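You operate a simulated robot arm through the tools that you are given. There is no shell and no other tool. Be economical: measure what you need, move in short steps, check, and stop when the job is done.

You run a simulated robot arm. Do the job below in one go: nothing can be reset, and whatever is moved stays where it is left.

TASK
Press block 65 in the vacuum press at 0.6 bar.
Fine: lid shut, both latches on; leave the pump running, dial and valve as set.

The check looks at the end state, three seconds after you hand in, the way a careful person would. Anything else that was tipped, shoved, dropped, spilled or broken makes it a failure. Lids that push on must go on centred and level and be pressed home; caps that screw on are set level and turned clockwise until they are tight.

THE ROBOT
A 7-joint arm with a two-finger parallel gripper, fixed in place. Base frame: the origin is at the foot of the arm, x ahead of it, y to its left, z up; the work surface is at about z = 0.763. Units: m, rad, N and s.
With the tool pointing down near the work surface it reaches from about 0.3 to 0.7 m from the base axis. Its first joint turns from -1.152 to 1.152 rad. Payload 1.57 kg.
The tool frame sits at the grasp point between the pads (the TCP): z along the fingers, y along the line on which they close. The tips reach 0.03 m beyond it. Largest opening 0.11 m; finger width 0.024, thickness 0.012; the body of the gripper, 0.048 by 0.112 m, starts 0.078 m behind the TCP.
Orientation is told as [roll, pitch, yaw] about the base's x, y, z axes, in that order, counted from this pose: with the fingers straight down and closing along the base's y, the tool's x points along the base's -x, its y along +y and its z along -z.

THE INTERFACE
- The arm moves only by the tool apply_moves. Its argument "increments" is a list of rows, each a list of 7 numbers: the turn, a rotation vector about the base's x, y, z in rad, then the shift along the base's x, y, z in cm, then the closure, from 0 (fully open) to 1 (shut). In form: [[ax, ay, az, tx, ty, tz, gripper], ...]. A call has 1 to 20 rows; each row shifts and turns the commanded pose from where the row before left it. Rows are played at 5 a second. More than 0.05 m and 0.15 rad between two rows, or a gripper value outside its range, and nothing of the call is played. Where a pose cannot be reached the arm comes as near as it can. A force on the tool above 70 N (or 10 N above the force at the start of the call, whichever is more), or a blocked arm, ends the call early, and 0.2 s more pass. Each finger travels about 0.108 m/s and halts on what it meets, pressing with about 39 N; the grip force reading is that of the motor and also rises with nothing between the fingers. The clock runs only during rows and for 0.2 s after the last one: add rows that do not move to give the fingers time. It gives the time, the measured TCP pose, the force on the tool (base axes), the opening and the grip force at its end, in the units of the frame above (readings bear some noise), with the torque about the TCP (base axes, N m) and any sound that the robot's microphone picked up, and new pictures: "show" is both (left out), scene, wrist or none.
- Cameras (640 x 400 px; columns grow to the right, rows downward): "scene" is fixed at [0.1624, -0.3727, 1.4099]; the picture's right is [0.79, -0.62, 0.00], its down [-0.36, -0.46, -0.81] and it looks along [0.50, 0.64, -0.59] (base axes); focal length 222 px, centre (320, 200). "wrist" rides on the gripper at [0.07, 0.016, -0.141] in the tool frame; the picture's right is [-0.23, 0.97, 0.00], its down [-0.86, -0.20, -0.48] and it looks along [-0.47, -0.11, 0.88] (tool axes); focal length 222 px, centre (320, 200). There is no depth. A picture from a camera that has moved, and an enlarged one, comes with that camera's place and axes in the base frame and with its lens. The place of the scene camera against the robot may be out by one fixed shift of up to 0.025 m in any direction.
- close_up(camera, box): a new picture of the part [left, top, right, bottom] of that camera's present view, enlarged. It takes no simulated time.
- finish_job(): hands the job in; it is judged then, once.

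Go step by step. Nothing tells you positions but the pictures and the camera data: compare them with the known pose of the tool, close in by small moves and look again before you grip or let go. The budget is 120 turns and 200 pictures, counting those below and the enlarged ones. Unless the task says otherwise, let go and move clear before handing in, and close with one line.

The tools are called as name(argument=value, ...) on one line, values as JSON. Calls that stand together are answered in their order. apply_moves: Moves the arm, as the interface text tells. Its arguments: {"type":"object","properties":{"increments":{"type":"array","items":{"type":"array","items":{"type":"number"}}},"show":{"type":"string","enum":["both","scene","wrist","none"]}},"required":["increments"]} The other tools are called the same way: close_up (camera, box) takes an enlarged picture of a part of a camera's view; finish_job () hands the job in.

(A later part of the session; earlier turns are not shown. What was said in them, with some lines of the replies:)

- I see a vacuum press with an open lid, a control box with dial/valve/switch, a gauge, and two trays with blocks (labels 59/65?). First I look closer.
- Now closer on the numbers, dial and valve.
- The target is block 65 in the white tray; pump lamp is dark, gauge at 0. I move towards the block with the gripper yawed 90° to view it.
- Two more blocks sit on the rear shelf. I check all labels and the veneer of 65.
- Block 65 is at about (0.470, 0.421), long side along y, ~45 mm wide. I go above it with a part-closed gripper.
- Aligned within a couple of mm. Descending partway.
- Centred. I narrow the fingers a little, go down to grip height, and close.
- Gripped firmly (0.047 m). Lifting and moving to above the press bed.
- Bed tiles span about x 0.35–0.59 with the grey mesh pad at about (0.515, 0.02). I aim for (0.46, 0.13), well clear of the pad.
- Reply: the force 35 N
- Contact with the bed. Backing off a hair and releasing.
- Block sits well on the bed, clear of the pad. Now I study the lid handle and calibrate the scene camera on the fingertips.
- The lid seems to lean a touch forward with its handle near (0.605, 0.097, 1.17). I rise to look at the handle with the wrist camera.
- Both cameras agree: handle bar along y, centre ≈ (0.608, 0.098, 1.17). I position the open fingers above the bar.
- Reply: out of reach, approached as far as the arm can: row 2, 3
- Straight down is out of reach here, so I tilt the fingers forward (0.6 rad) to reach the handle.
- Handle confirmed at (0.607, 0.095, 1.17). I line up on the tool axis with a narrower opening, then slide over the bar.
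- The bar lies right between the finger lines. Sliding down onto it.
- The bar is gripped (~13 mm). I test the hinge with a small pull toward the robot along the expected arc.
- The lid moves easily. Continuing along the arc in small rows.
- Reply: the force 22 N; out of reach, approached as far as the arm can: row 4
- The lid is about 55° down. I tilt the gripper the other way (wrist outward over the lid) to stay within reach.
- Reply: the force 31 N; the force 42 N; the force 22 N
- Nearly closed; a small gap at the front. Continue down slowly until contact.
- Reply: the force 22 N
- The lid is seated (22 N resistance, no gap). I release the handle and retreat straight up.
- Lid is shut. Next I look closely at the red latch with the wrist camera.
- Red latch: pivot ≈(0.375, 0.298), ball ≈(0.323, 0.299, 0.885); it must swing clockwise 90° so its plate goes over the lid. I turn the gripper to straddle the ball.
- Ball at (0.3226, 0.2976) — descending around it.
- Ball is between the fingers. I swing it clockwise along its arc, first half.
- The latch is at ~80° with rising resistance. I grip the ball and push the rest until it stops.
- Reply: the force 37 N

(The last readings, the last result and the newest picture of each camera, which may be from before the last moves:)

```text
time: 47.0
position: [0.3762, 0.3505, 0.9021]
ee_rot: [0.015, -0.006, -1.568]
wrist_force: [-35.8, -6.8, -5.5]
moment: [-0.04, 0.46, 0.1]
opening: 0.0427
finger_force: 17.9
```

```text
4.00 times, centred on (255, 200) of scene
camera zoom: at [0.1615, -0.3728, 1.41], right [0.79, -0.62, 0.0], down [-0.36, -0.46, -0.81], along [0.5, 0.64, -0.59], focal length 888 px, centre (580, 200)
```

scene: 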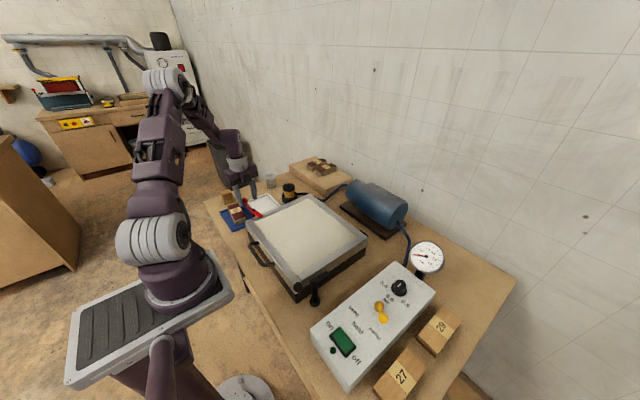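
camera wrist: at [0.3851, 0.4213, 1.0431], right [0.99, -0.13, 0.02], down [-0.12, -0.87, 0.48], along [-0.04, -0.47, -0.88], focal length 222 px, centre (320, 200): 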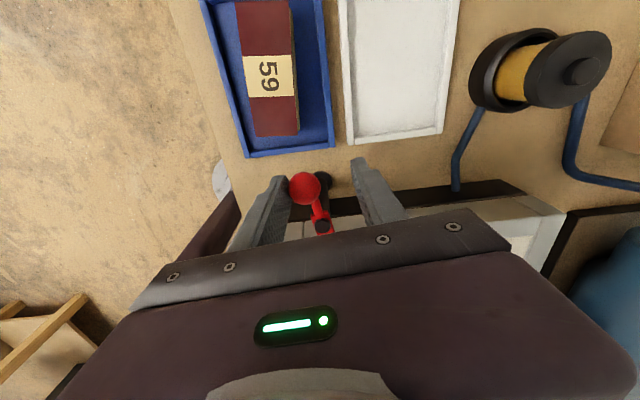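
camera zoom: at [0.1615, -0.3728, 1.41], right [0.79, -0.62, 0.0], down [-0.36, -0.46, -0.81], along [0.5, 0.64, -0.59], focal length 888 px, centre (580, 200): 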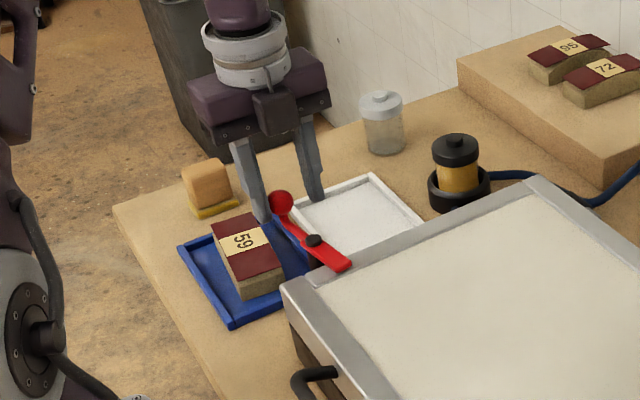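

It stops hard at this point. I release, rise, and inspect the plate over the lid.

apply_moves(increments=[[0, 0, 0, -0.6, 0, 0, 0.67], [0, 0, 0, -0.3, 0, 0, 0.6], [0, 0, 0, 0, 0, 2.5, 0.6], [0, 0, 0, 0, 0, 4, 0.6], [0, 0, 0, 0, 0, 4, 0.6], [0, 0, 0.1, 0, -3, 3, 0.6], [0, 0, 0.15, 0, -4, 0, 0.6], [0, 0, 0.15, 0, -4, 0, 0.6], [0, 0, 0, 0, 0, 0, 0.6]], show="wrist")

close_up(camera="scene", box=[225, 180, 305, 244])

```text
time: 49.0
position: [0.3677, 0.2379, 1.0378]
ee_rot: [0.021, 0.0, -1.166]
wrist_force: [0.6, -1.0, -0.6]
moment: [0.04, 0.03, -0.01]
opening: 0.044
finger_force: 0.0
camera wrist: at [0.3531, 0.3076, 1.1792], right [0.98, 0.17, 0.02], down [0.14, -0.87, 0.47], along [0.1, -0.46, -0.88], focal length 222 px, centre (320, 200)
```

wrist: 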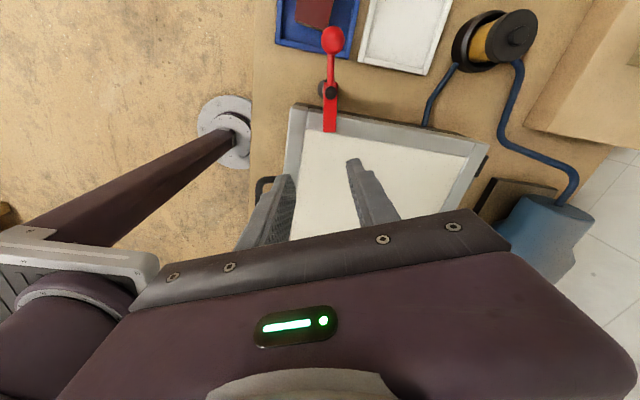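

```text
6.25 times, centred on (265, 212) of scene
camera zoom: at [0.1623, -0.3727, 1.4099], right [0.79, -0.62, 0.0], down [-0.36, -0.46, -0.81], along [0.5, 0.64, -0.59], focal length 1388 px, centre (664, 125)
```

zoom: 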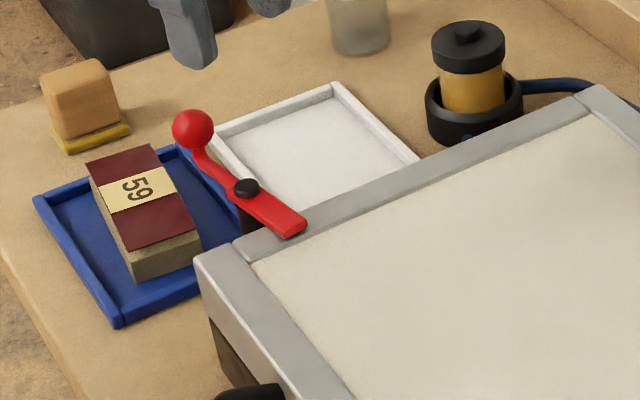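

close_up(camera="wrist", box=[270, 10, 400, 140])

```text
3.08 times, centred on (335, 75) of wrist
camera zoom: at [0.3531, 0.3076, 1.1792], right [0.98, 0.17, 0.02], down [0.14, -0.87, 0.47], along [0.1, -0.46, -0.88], focal length 684 px, centre (274, 585)
```

zoom: 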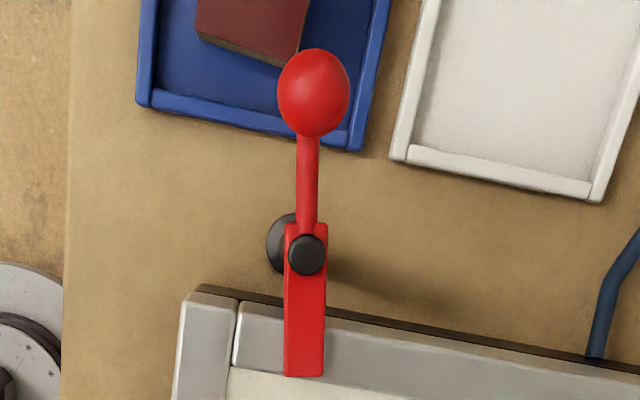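

Red latch is on, its plate over the lid frame, against its stop. Now to the black latch on the right.

apply_moves(increments=[[0, 0, 0.134, -0.5, -4.35, 0, 0.67], [0, 0, 0.134, -0.5, -4.35, 0, 0.67], [0, 0, 0.134, -0.5, -4.35, 0, 0.67], [0, 0, 0.134, -0.5, -4.35, 0, 0.67], [0, 0, 0.134, -0.5, -4.35, 0, 0.67], [0, 0, 0.134, -0.5, -4.35, 0, 0.67], [0, 0, 0.134, -0.5, -4.35, -2, 0.67], [0, 0, 0.134, -0.5, -4.35, -2, 0.67], [0, 0, 0, 0, 0, 0, 0.67]])

close_up(camera="wrist", box=[220, 40, 440, 220])

close_up(camera="wrist", box=[80, 40, 280, 240])

```text
time: 51.0
position: [0.3318, -0.1095, 0.9951]
ee_rot: [0.02, 0.0, -0.093]
wrist_force: [-0.3, -0.1, -0.5]
moment: [0.02, 0.01, -0.01]
opening: 0.0359
finger_force: 0.1
camera wrist: at [0.2625, -0.0888, 1.1366], right [0.32, 0.95, 0.02], down [0.83, -0.29, 0.47], along [0.46, -0.13, -0.88], focal length 222 px, centre (320, 200)
```

scene: 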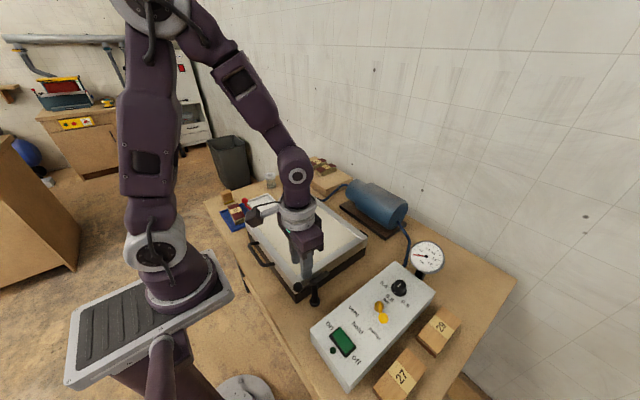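
wrist: 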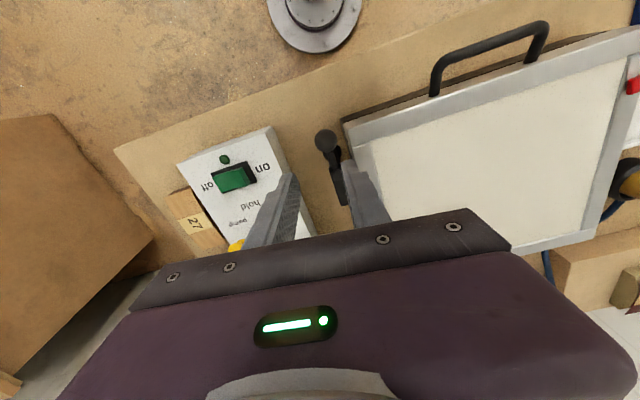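

```text
2.22 times, centred on (330, 130) of wrist
camera zoom: at [0.2625, -0.0888, 1.1366], right [0.32, 0.95, 0.02], down [0.83, -0.29, 0.47], along [0.46, -0.13, -0.88], focal length 494 px, centre (298, 356)
```

zoom: 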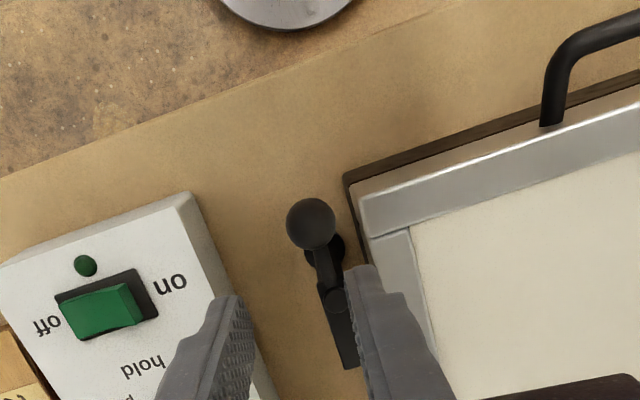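

```text
2.00 times, centred on (180, 140) of wrist
camera zoom: at [0.2625, -0.0888, 1.1366], right [0.32, 0.95, 0.02], down [0.83, -0.29, 0.47], along [0.46, -0.13, -0.88], focal length 444 px, centre (600, 320)
```

zoom: 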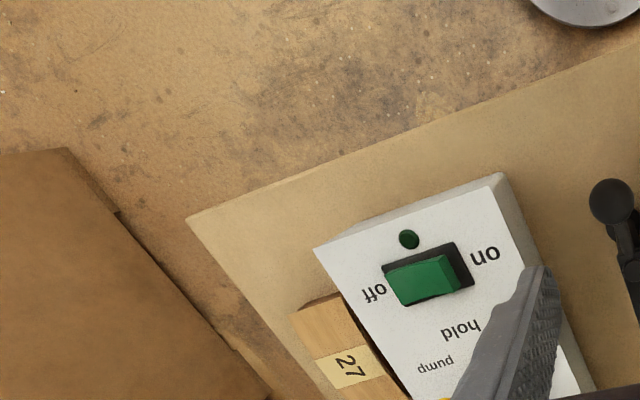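

Black ball at (0.324, -0.096), pivot (0.374, -0.095). Descending around the ball.

apply_moves(increments=[[0, 0, 0, -0.9, 1.15, -2, 0.69], [0, 0, 0, 0, 0, -3, 0.69], [0, 0, 0, 0, 0, 0, 0.69]], show="none")

close_up(camera="wrist", box=[220, 40, 440, 220])

```text
time: 51.8
position: [0.3213, -0.0976, 0.9464]
ee_rot: [0.021, 0.0, -0.095]
wrist_force: [-0.3, -0.6, 0.4]
moment: [-0.01, 0.01, 0.0]
opening: 0.0341
finger_force: 0.0
```

```text
2.22 times, centred on (330, 130) of wrist
camera zoom: at [0.2525, -0.0781, 1.0882], right [0.32, 0.95, 0.02], down [0.83, -0.29, 0.47], along [0.46, -0.13, -0.88], focal length 494 px, centre (298, 356)
```

zoom: 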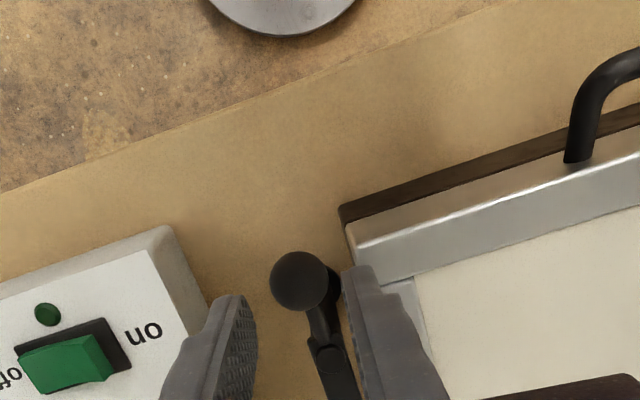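

apply_moves(increments=[[0, 0, 0, 0, 0, -2, 0.69], [0, 0, 0, 0, 0, -1.3, 0.69], [0, 0, 0, 0, 0, -1, 0.69], [0, 0, 0, 0, 0, 0, 0.69]], show="none")

close_up(camera="wrist", box=[220, 60, 440, 220])

close_up(camera="scene", box=[270, 230, 370, 310])

```text
time: 52.8
position: [0.3193, -0.0972, 0.9064]
ee_rot: [0.02, 0.001, -0.094]
wrist_force: [0.6, 0.2, 0.7]
moment: [-0.02, 0.05, 0.0]
opening: 0.0342
finger_force: 0.2
```

```text
2.50 times, centred on (330, 140) of wrist
camera zoom: at [0.2522, -0.0772, 1.0465], right [0.32, 0.95, 0.02], down [0.83, -0.29, 0.47], along [0.46, -0.13, -0.88], focal length 555 px, centre (295, 350)
```

zoom: 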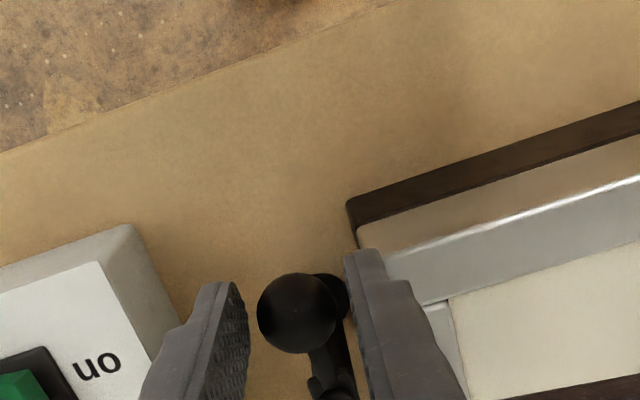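

```text
5.00 times, centred on (320, 270) of scene
camera zoom: at [0.1624, -0.3727, 1.4099], right [0.79, -0.62, 0.0], down [-0.36, -0.46, -0.81], along [0.5, 0.64, -0.59], focal length 1111 px, centre (320, -150)
```

zoom: 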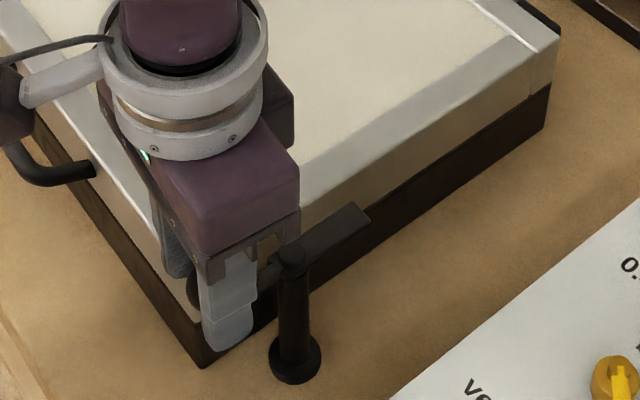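

apply_moves(increments=[[0, 0, 0.131, 0.2, -0.58, -0.1, 0.69], [0, 0, 0.131, 0.3, -0.58, -0.1, 0.69], [0, 0, 0.131, 0.22, -0.63, 0, 0.69], [0, 0, 0.131, 0.29, -0.61, 0, 0.69], [0, 0, 0.131, 0.38, -0.55, 0, 0.69], [0, 0, 0.131, 0.44, -0.51, 0, 0.69], [0, 0, 0, 0, 0, 0, 0.69]], show="none")

close_up(camera="scene", box=[270, 230, 370, 310])

```text
time: 54.4
position: [0.3379, -0.1313, 0.9011]
ee_rot: [0.022, -0.001, 0.695]
wrist_force: [-0.8, -0.4, -0.3]
moment: [-0.02, 0.01, 0.01]
opening: 0.0341
finger_force: 0.6
```

```text
5.00 times, centred on (320, 270) of scene
camera zoom: at [0.1623, -0.3727, 1.4099], right [0.79, -0.62, 0.0], down [-0.36, -0.46, -0.81], along [0.5, 0.64, -0.59], focal length 1111 px, centre (320, -150)
```

zoom: 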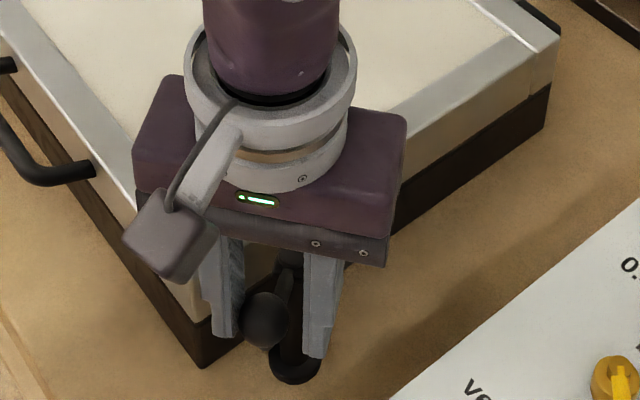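

apply_moves(increments=[[0, 0, 0.131, 0.49, -0.44, 0, 0.69], [0, 0, 0.131, 0.57, -0.38, 0, 0.69], [0, 0, 0.131, 0.61, -0.29, 0, 0.69], [0, 0, 0.131, 0.63, -0.22, 0, 0.69], [0, 0, 0.131, 0.67, -0.12, 0, 0.72], [0, 0, 0.1, 0.5, -0.04, 0, 0.74], [0, 0, 0, 0.3, 0, 0, 0.8], [0, 0, 0, 0, 0, 0, 0.8]])

close_up(camera="scene", box=[270, 230, 370, 310])

close_up(camera="wrist", box=[220, 60, 440, 220])

```text
time: 56.2
position: [0.3728, -0.1455, 0.9018]
ee_rot: [0.025, -0.001, 1.447]
wrist_force: [-18.7, 6.4, -6.2]
moment: [0.12, 0.16, -0.14]
opening: 0.0393
finger_force: 9.4
camera wrist: at [0.3528, -0.2133, 1.0436], right [-0.94, 0.35, 0.02], down [0.32, 0.82, 0.47], along [0.14, 0.45, -0.88], focal length 222 px, centre (320, 200)
```

scene: 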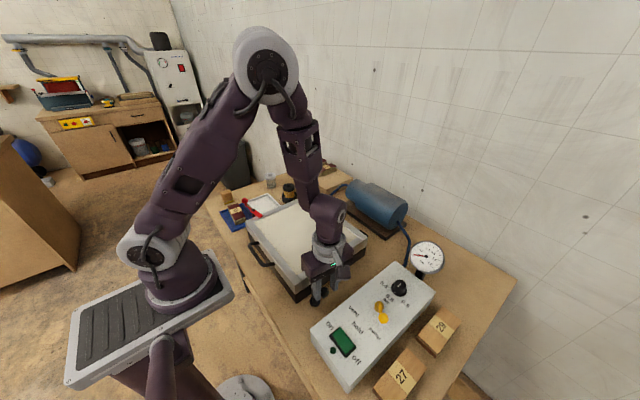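
wrist: 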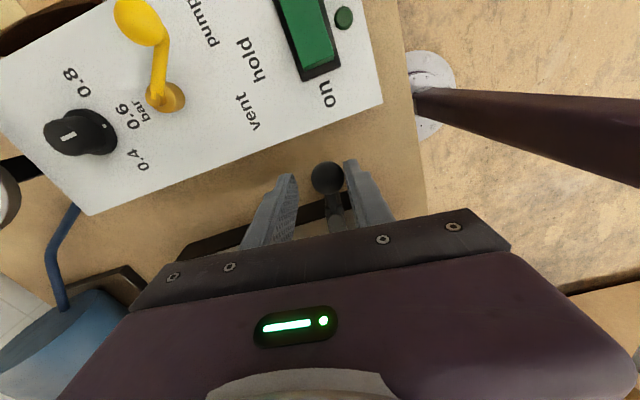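

```text
5.00 times, centred on (320, 270) of scene
camera zoom: at [0.1619, -0.3726, 1.41], right [0.79, -0.62, 0.0], down [-0.36, -0.46, -0.81], along [0.5, 0.64, -0.59], focal length 1111 px, centre (320, -150)
```

zoom: 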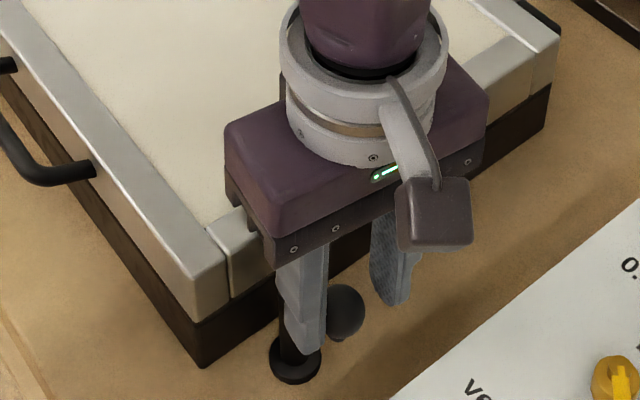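

```text
2.50 times, centred on (330, 140) of wrist
camera zoom: at [0.3528, -0.2133, 1.0436], right [-0.94, 0.35, 0.02], down [0.32, 0.82, 0.47], along [0.14, 0.45, -0.88], focal length 555 px, centre (295, 350)
```

zoom: 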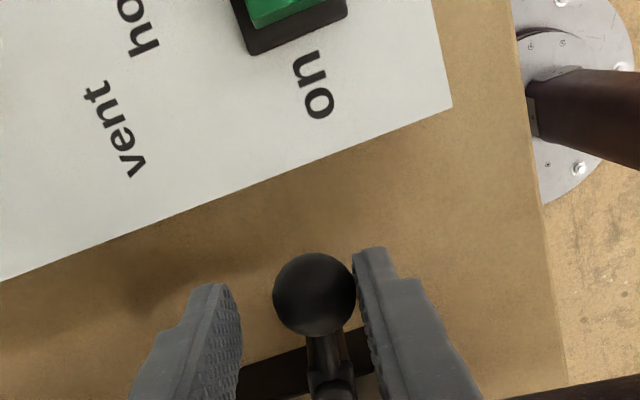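

Same 81° position as the red latch. One firmer push to its stop.

apply_moves(increments=[[0, 0, 0.03, -0.3, 0, 0, 0.9], [0, 0, 0, 0, 0, 0, 0.9], [0, 0, 0, 0.4, 0, 0, 0.9], [0, 0, 0.03, 0.4, 0, 0, 0.9], [0, 0, 0, 0, 0, 0, 0.9]], show="none")

close_up(camera="wrist", box=[220, 60, 440, 220])

```text
time: 57.4
position: [0.3776, -0.1467, 0.9019]
ee_rot: [0.032, 0.0, 1.505]
wrist_force: [-35.9, 11.1, -6.3]
moment: [0.31, 0.47, -0.35]
opening: 0.0432
finger_force: 18.5
```

```text
2.50 times, centred on (330, 140) of wrist
camera zoom: at [0.3604, -0.2142, 1.0438], right [-0.96, 0.29, 0.03], down [0.27, 0.84, 0.47], along [0.11, 0.46, -0.88], focal length 555 px, centre (295, 350)
```

zoom: 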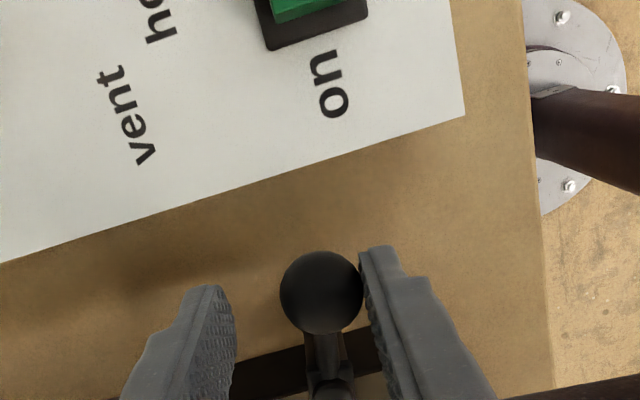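

Both latches against their stops. Release, rise and look straight at the control panel.

apply_moves(increments=[[0, 0, 0, -0.6, 0, 0, 0.67], [0, 0, 0, -0.3, 0, 0, 0.55], [0, 0, 0, 0, 0, 3, 0.55], [0, 0, 0, 0, 0, 4, 0.55], [0, 0, 0, 0, 0, 4, 0.55], [0, 0, 0, 2, -2.5, 3, 0.55], [0, 0, 0, 3, -3, 2, 0.55], [0, 0, 0, 0, 0, 0, 0.55]])

close_up(camera="wrist", box=[200, 20, 480, 200])

close_up(camera="scene", box=[270, 230, 370, 310])

```text
time: 59.2
position: [0.4193, -0.2006, 1.0621]
ee_rot: [0.02, -0.002, 1.51]
wrist_force: [-0.2, -0.5, 0.0]
moment: [0.02, 0.03, -0.01]
opening: 0.0493
finger_force: 0.1
camera wrist: at [0.4032, -0.2687, 1.2039], right [-0.96, 0.29, 0.02], down [0.26, 0.84, 0.47], along [0.12, 0.46, -0.88], focal length 222 px, centre (320, 200)
```

scene: 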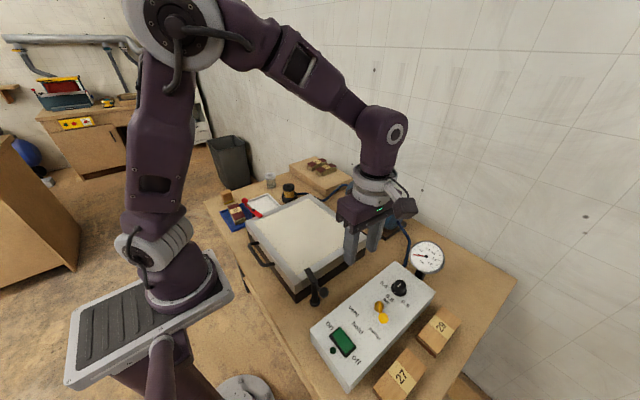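
wrist: 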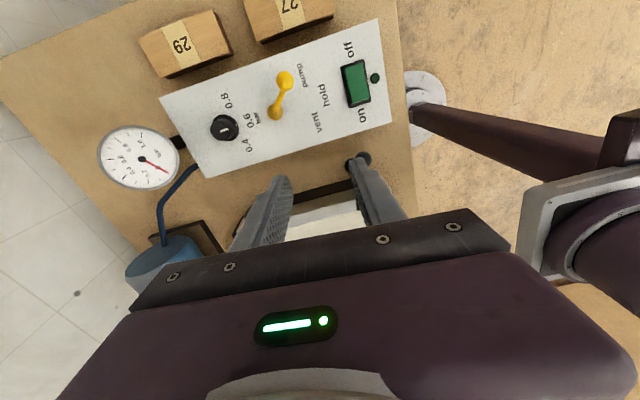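

```text
2.22 times, centred on (340, 110) of wrist
camera zoom: at [0.4032, -0.2687, 1.2039], right [-0.96, 0.29, 0.02], down [0.26, 0.84, 0.47], along [0.12, 0.46, -0.88], focal length 494 px, centre (276, 400)
```

zoom: 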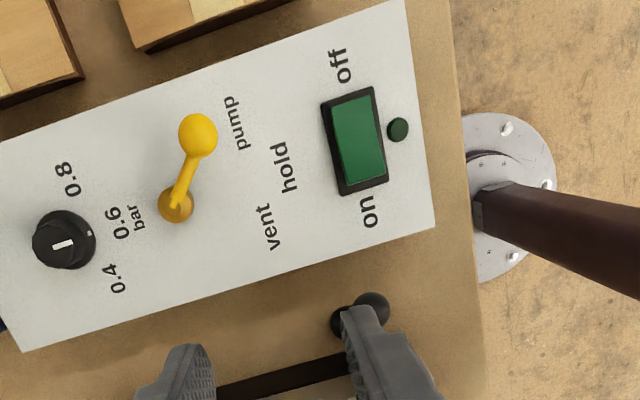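

```text
5.00 times, centred on (320, 270) of scene
camera zoom: at [0.1624, -0.3727, 1.4099], right [0.79, -0.62, 0.0], down [-0.36, -0.46, -0.81], along [0.5, 0.64, -0.59], focal length 1111 px, centre (320, -150)
```

zoom: 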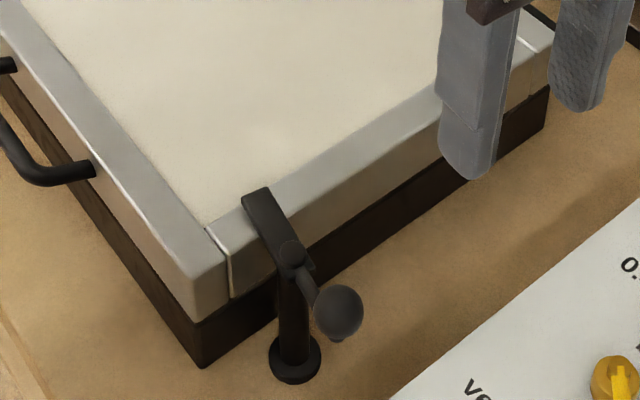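

Both latches are over the lid. Measured: the dial points exactly at 0.6 and the valve handle sits at pump; only the pump switch remains. I go above the "on" end of the rocker (≈0.347, -0.224) with closed fingers.

apply_moves(increments=[[0, 0, 0, -2.4, -0.8, -3.5, 1], [0, 0, 0, -2.4, -0.8, -3.5, 1], [0, 0, 0, -2.4, -0.74, -3.5, 1], [0, 0, 0.06, 0, 0, -3.5, 1], [0, 0, 0, 0, 0, -2.2, 1], [0, 0, 0, 0, 0, 0, 1]])

close_up(camera="wrist", box=[220, 60, 440, 220])

close_up(camera="scene", box=[290, 280, 420, 390])

```text
time: 60.6
position: [0.3498, -0.2245, 0.899]
ee_rot: [0.022, 0.001, 1.567]
wrist_force: [0.2, 0.2, 0.0]
moment: [0.01, 0.0, -0.01]
opening: 0.0
finger_force: 21.7
camera wrist: at [0.3369, -0.295, 1.0405], right [-0.97, 0.23, 0.02], down [0.21, 0.85, 0.47], along [0.09, 0.47, -0.88], focal length 222 px, centre (320, 200)
```

scene: 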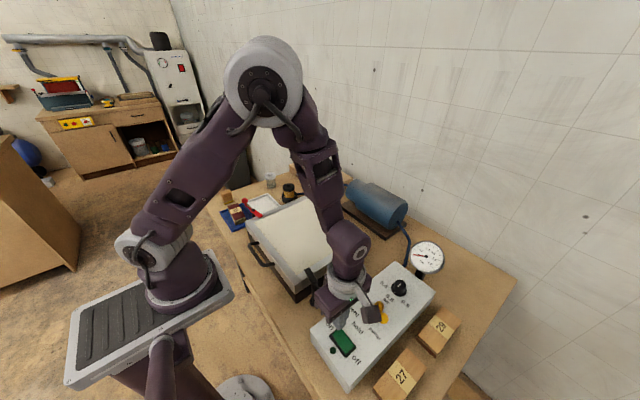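
wrist: 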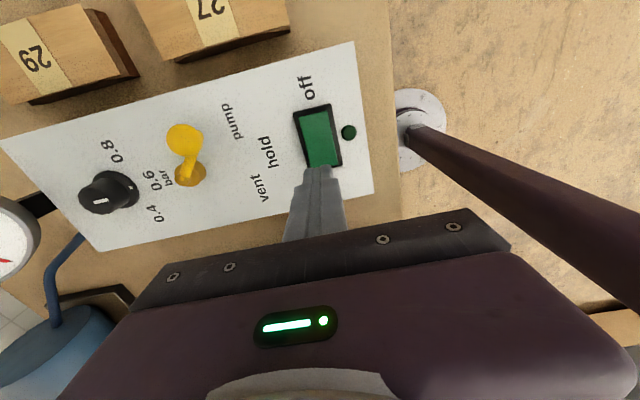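

```text
2.50 times, centred on (330, 140) of wrist
camera zoom: at [0.3369, -0.295, 1.0405], right [-0.97, 0.23, 0.02], down [0.21, 0.85, 0.47], along [0.09, 0.47, -0.88], focal length 555 px, centre (295, 350)
```

zoom: 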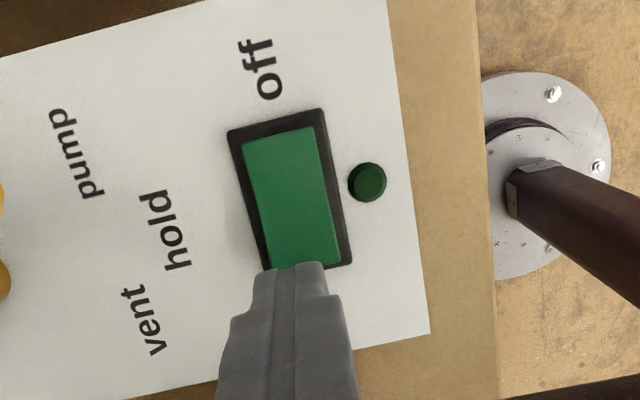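

```text
3.64 times, centred on (355, 335) of scene
camera zoom: at [0.1624, -0.3727, 1.4099], right [0.79, -0.62, 0.0], down [-0.36, -0.46, -0.81], along [0.5, 0.64, -0.59], focal length 808 px, centre (193, -291)
```

zoom: 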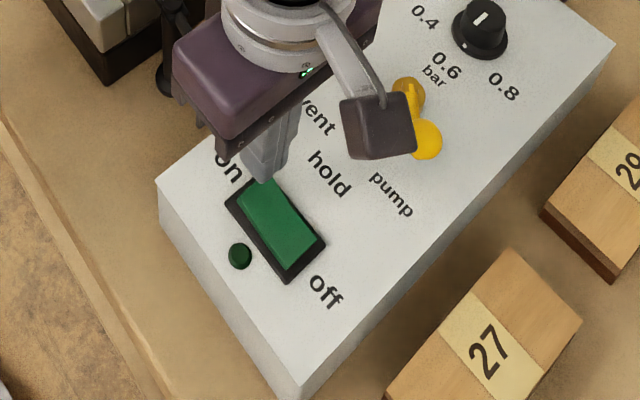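

I shift 5 mm toward the rocker and press down gently in small steps.

apply_moves(increments=[[0, 0, 0, -0.45, -0.55, 0, 1], [0, 0, 0, 0, 0, -1, 1], [0, 0, 0, 0, 0, -0.7, 1], [0, 0, 0, 0, 0, -0.4, 1], [0, 0, 0, 0, 0, -0.4, 1], [0, 0, 0, 0, 0, -0.4, 1], [0, 0, 0, 0, 0, 0, 1]], show="none")

close_up(camera="wrist", box=[220, 60, 440, 220])

```text
time: 62.2
position: [0.3449, -0.2298, 0.8711]
ee_rot: [0.022, -0.001, 1.565]
wrist_force: [-0.6, -0.4, 0.2]
moment: [-0.01, 0.04, 0.02]
opening: 0.0002
finger_force: 21.2
heard: click
```

```text
2.50 times, centred on (330, 140) of wrist
camera zoom: at [0.3321, -0.2998, 1.0126], right [-0.97, 0.23, 0.02], down [0.21, 0.85, 0.47], along [0.09, 0.47, -0.88], focal length 555 px, centre (295, 350)
```

zoom: 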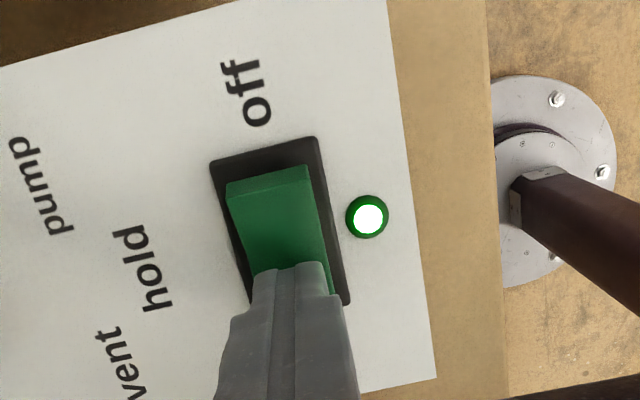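

A click and the lamp is lit: the pump is on. I rise clear and watch the gauge.

apply_moves(increments=[[0, 0, 0, 0, 0, 3, 1], [0, 0, 0, 0, 0, 4, 1], [0, 0, 0, 0, 0, 4, 1], [0, 0, 0, -1, 3, 4, 1], [0, 0, 0, -1, 3, 4, 1], [0, 0, 0, 0, 3, 3, 1], [0, 0, 0, 0, 0, 0, 1], [0, 0, 0, 0, 0, 0, 1], [0, 0, 0, 0, 0, 0, 1]])

close_up(camera="scene", box=[405, 235, 450, 275])

close_up(camera="scene", box=[200, 170, 400, 310])

```text
refused: row 4 steps farther than a row can; nothing moved
```

```text
10.00 times, centred on (428, 255) of scene
camera zoom: at [0.1624, -0.3727, 1.4099], right [0.79, -0.62, 0.0], down [-0.36, -0.46, -0.81], along [0.5, 0.64, -0.59], focal length 2221 px, centre (-755, -350)
```

zoom: 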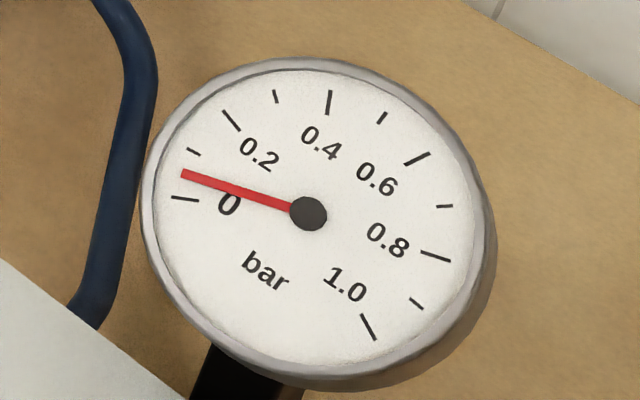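

```text
2.86 times, centred on (300, 240) of scene
camera zoom: at [0.1624, -0.3727, 1.4099], right [0.79, -0.62, 0.0], down [-0.36, -0.46, -0.81], along [0.5, 0.64, -0.59], focal length 635 px, centre (377, 86)
```

zoom: 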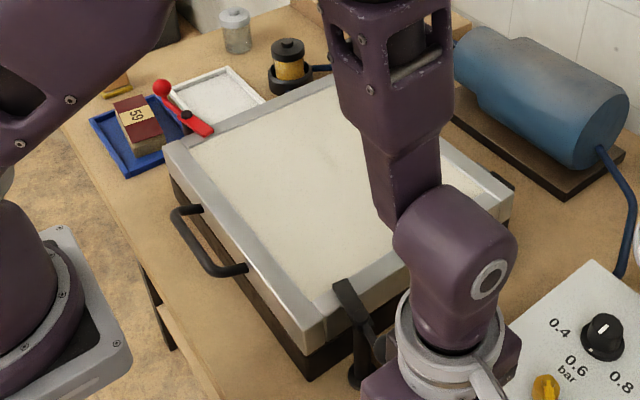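

The gauge is already rising. Moving clear with smaller rows.

apply_moves(increments=[[0, 0, 0, 0, 0, 3, 1], [0, 0, 0, 0, 0, 4, 1], [0, 0, 0, 0, 0, 4, 1], [0, 0, 0, -0.5, 2, 4, 1], [0, 0, 0, -0.5, 2, 4, 1], [0, 0, 0, 0, 2, 3, 1], [0, 0, 0, 0, 0, 0, 1], [0, 0, 0, 0, 0, 0, 1], [0, 0, 0, 0, 0, 0, 1]])

close_up(camera="scene", box=[405, 235, 450, 275])

close_up(camera="wrist", box=[160, 0, 440, 200])

```text
time: 64.2
position: [0.3336, -0.1702, 1.0929]
ee_rot: [0.021, 0.0, 1.567]
wrist_force: [-0.1, 0.4, 0.5]
moment: [0.02, 0.03, -0.03]
opening: 0.0
finger_force: 21.4
camera wrist: at [0.3211, -0.2396, 1.2343], right [-0.97, 0.23, 0.02], down [0.21, 0.85, 0.47], along [0.09, 0.47, -0.88], focal length 222 px, centre (320, 200)
```

scene: 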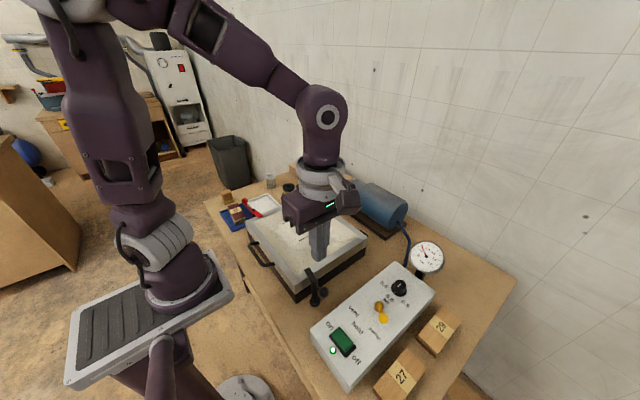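
wrist: 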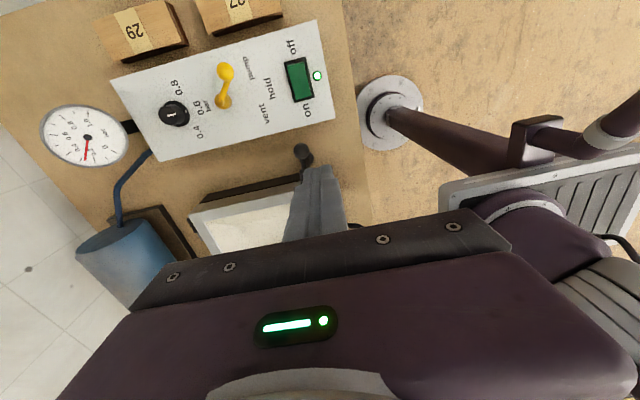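

```text
10.00 times, centred on (428, 255) of scene
camera zoom: at [0.1624, -0.3727, 1.4099], right [0.79, -0.62, 0.0], down [-0.36, -0.46, -0.81], along [0.5, 0.64, -0.59], focal length 2221 px, centre (-755, -350)
```

zoom: 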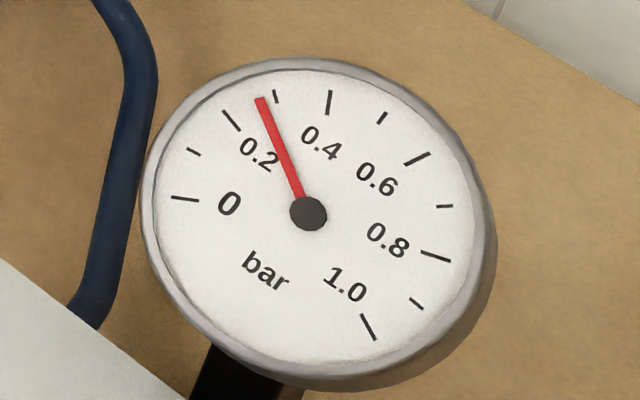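

```text
2.00 times, centred on (300, 100) of wrist
camera zoom: at [0.3211, -0.2396, 1.2343], right [-0.97, 0.23, 0.02], down [0.21, 0.85, 0.47], along [0.09, 0.47, -0.88], focal length 444 px, centre (360, 400)
```

zoom: 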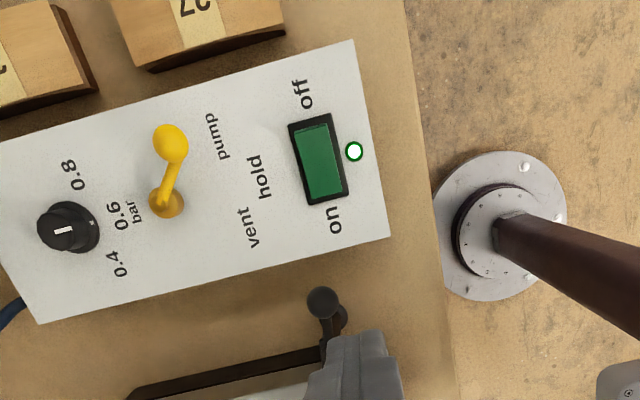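

Pressure is at 0.27 bar and rising. I let time pass, moving further clear, to see where it settles.

apply_moves(increments=[[0, 0, 0, 0, 3, 3, 0.9], [0, 0, 0, 0, 3, 3, 0.6], [0, 0, 0, 0, 3, 3, 0.4], [0, 0, 0, 0, 0, 0, 0.4], [0, 0, 0, 0, 0, 0, 0.4], [0, 0, 0, 0, 0, 0, 0.4], [0, 0, 0, 0, 0, 0, 0.4], [0, 0, 0, 0, 0, 0, 0.4], [0, 0, 0, 0, 0, 0, 0.4], [0, 0, 0, 0, 0, 0, 0.4], [0, 0, 0, 0, 0, 0, 0.4], [0, 0, 0, 0, 0, 0, 0.4], [0, 0, 0, 0, 0, 0, 0.4], [0, 0, 0, 0, 0, 0, 0.4], [0, 0, 0, 0, 0, 0, 0.4], [0, 0, 0, 0, 0, 0, 0.4]], show="scene")

close_up(camera="scene", box=[405, 235, 450, 275])

close_up(camera="scene", box=[200, 170, 400, 310])

```text
time: 67.6
position: [0.3366, -0.0782, 1.1818]
ee_rot: [0.02, -0.001, 1.567]
wrist_force: [-0.3, 0.5, 0.7]
moment: [-0.01, 0.0, 0.0]
opening: 0.0659
finger_force: 0.0
```

scene: 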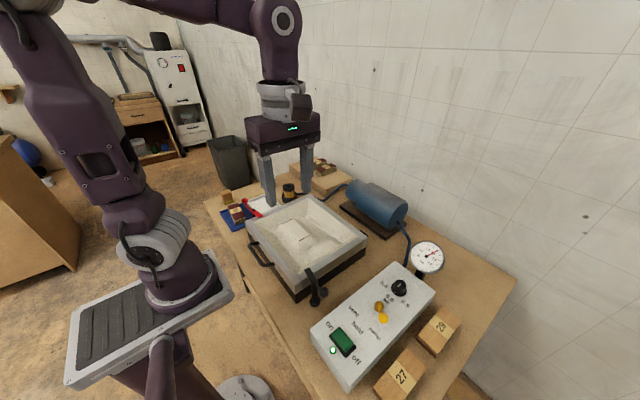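

```text
10.00 times, centred on (428, 255) of scene
camera zoom: at [0.1624, -0.3727, 1.4099], right [0.79, -0.62, 0.0], down [-0.36, -0.46, -0.81], along [0.5, 0.64, -0.59], focal length 2221 px, centre (-755, -350)
```

zoom: 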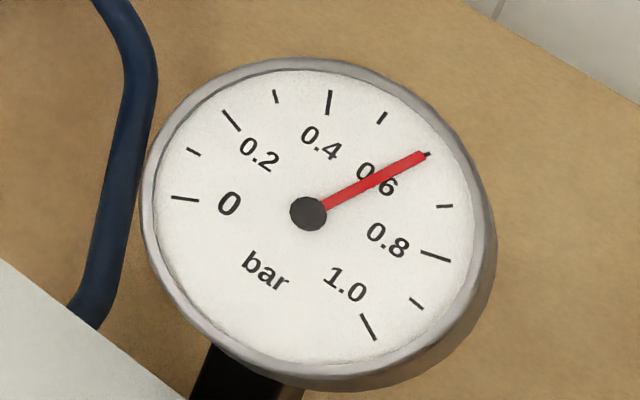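

```text
2.86 times, centred on (300, 240) of scene
camera zoom: at [0.1624, -0.3727, 1.4099], right [0.79, -0.62, 0.0], down [-0.36, -0.46, -0.81], along [0.5, 0.64, -0.59], focal length 635 px, centre (377, 86)
```

zoom: 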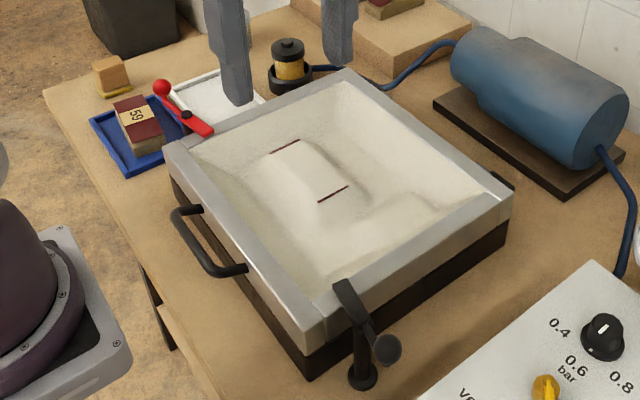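

The membrane has drawn down over the block and the gauge reads 0.6. One more short wait to confirm it holds.

apply_moves(increments=[[0, 0, 0, 0, 0, 0, 0.4], [0, 0, 0, 0, 0, 0, 0.4], [0, 0, 0, 0, 0, 0, 0.4], [0, 0, 0, 0, 0, 0, 0.4], [0, 0, 0, 0, 0, 0, 0.4], [0, 0, 0, 0, 0, 0, 0.4], [0, 0, 0, 0, 0, 0, 0.4], [0, 0, 0, 0, 0, 0, 0.4], [0, 0, 0, 0, 0, 0, 0.4], [0, 0, 0, 0, 0, 0, 0.4], [0, 0, 0, 0, 0, 0, 0.4], [0, 0, 0, 0, 0, 0, 0.4]], show="none")

close_up(camera="scene", box=[405, 235, 450, 275])

```text
time: 70.2
position: [0.3348, -0.0777, 1.1811]
ee_rot: [0.021, -0.001, 1.567]
wrist_force: [-0.3, 0.7, 1.0]
moment: [0.0, 0.03, 0.01]
opening: 0.0662
finger_force: 0.1
```

```text
10.00 times, centred on (428, 255) of scene
camera zoom: at [0.1624, -0.3727, 1.4099], right [0.79, -0.62, 0.0], down [-0.36, -0.46, -0.81], along [0.5, 0.64, -0.59], focal length 2221 px, centre (-755, -350)
```

zoom: 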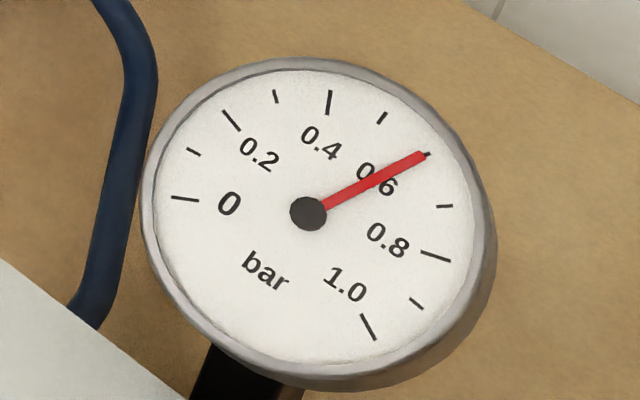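

The gauge holds steady at 0.6 bar, the lid is shut, both latches are on, the pump is running and the arm is clear. Handing in.

finish_job()

```text
The job is handed in.
```

Block 65 is under vacuum in the press at a steady 0.6 bar: lid shut, both latches on, pump running. The dial was already at 0.6 and the valve at pump, so I left both as they were.
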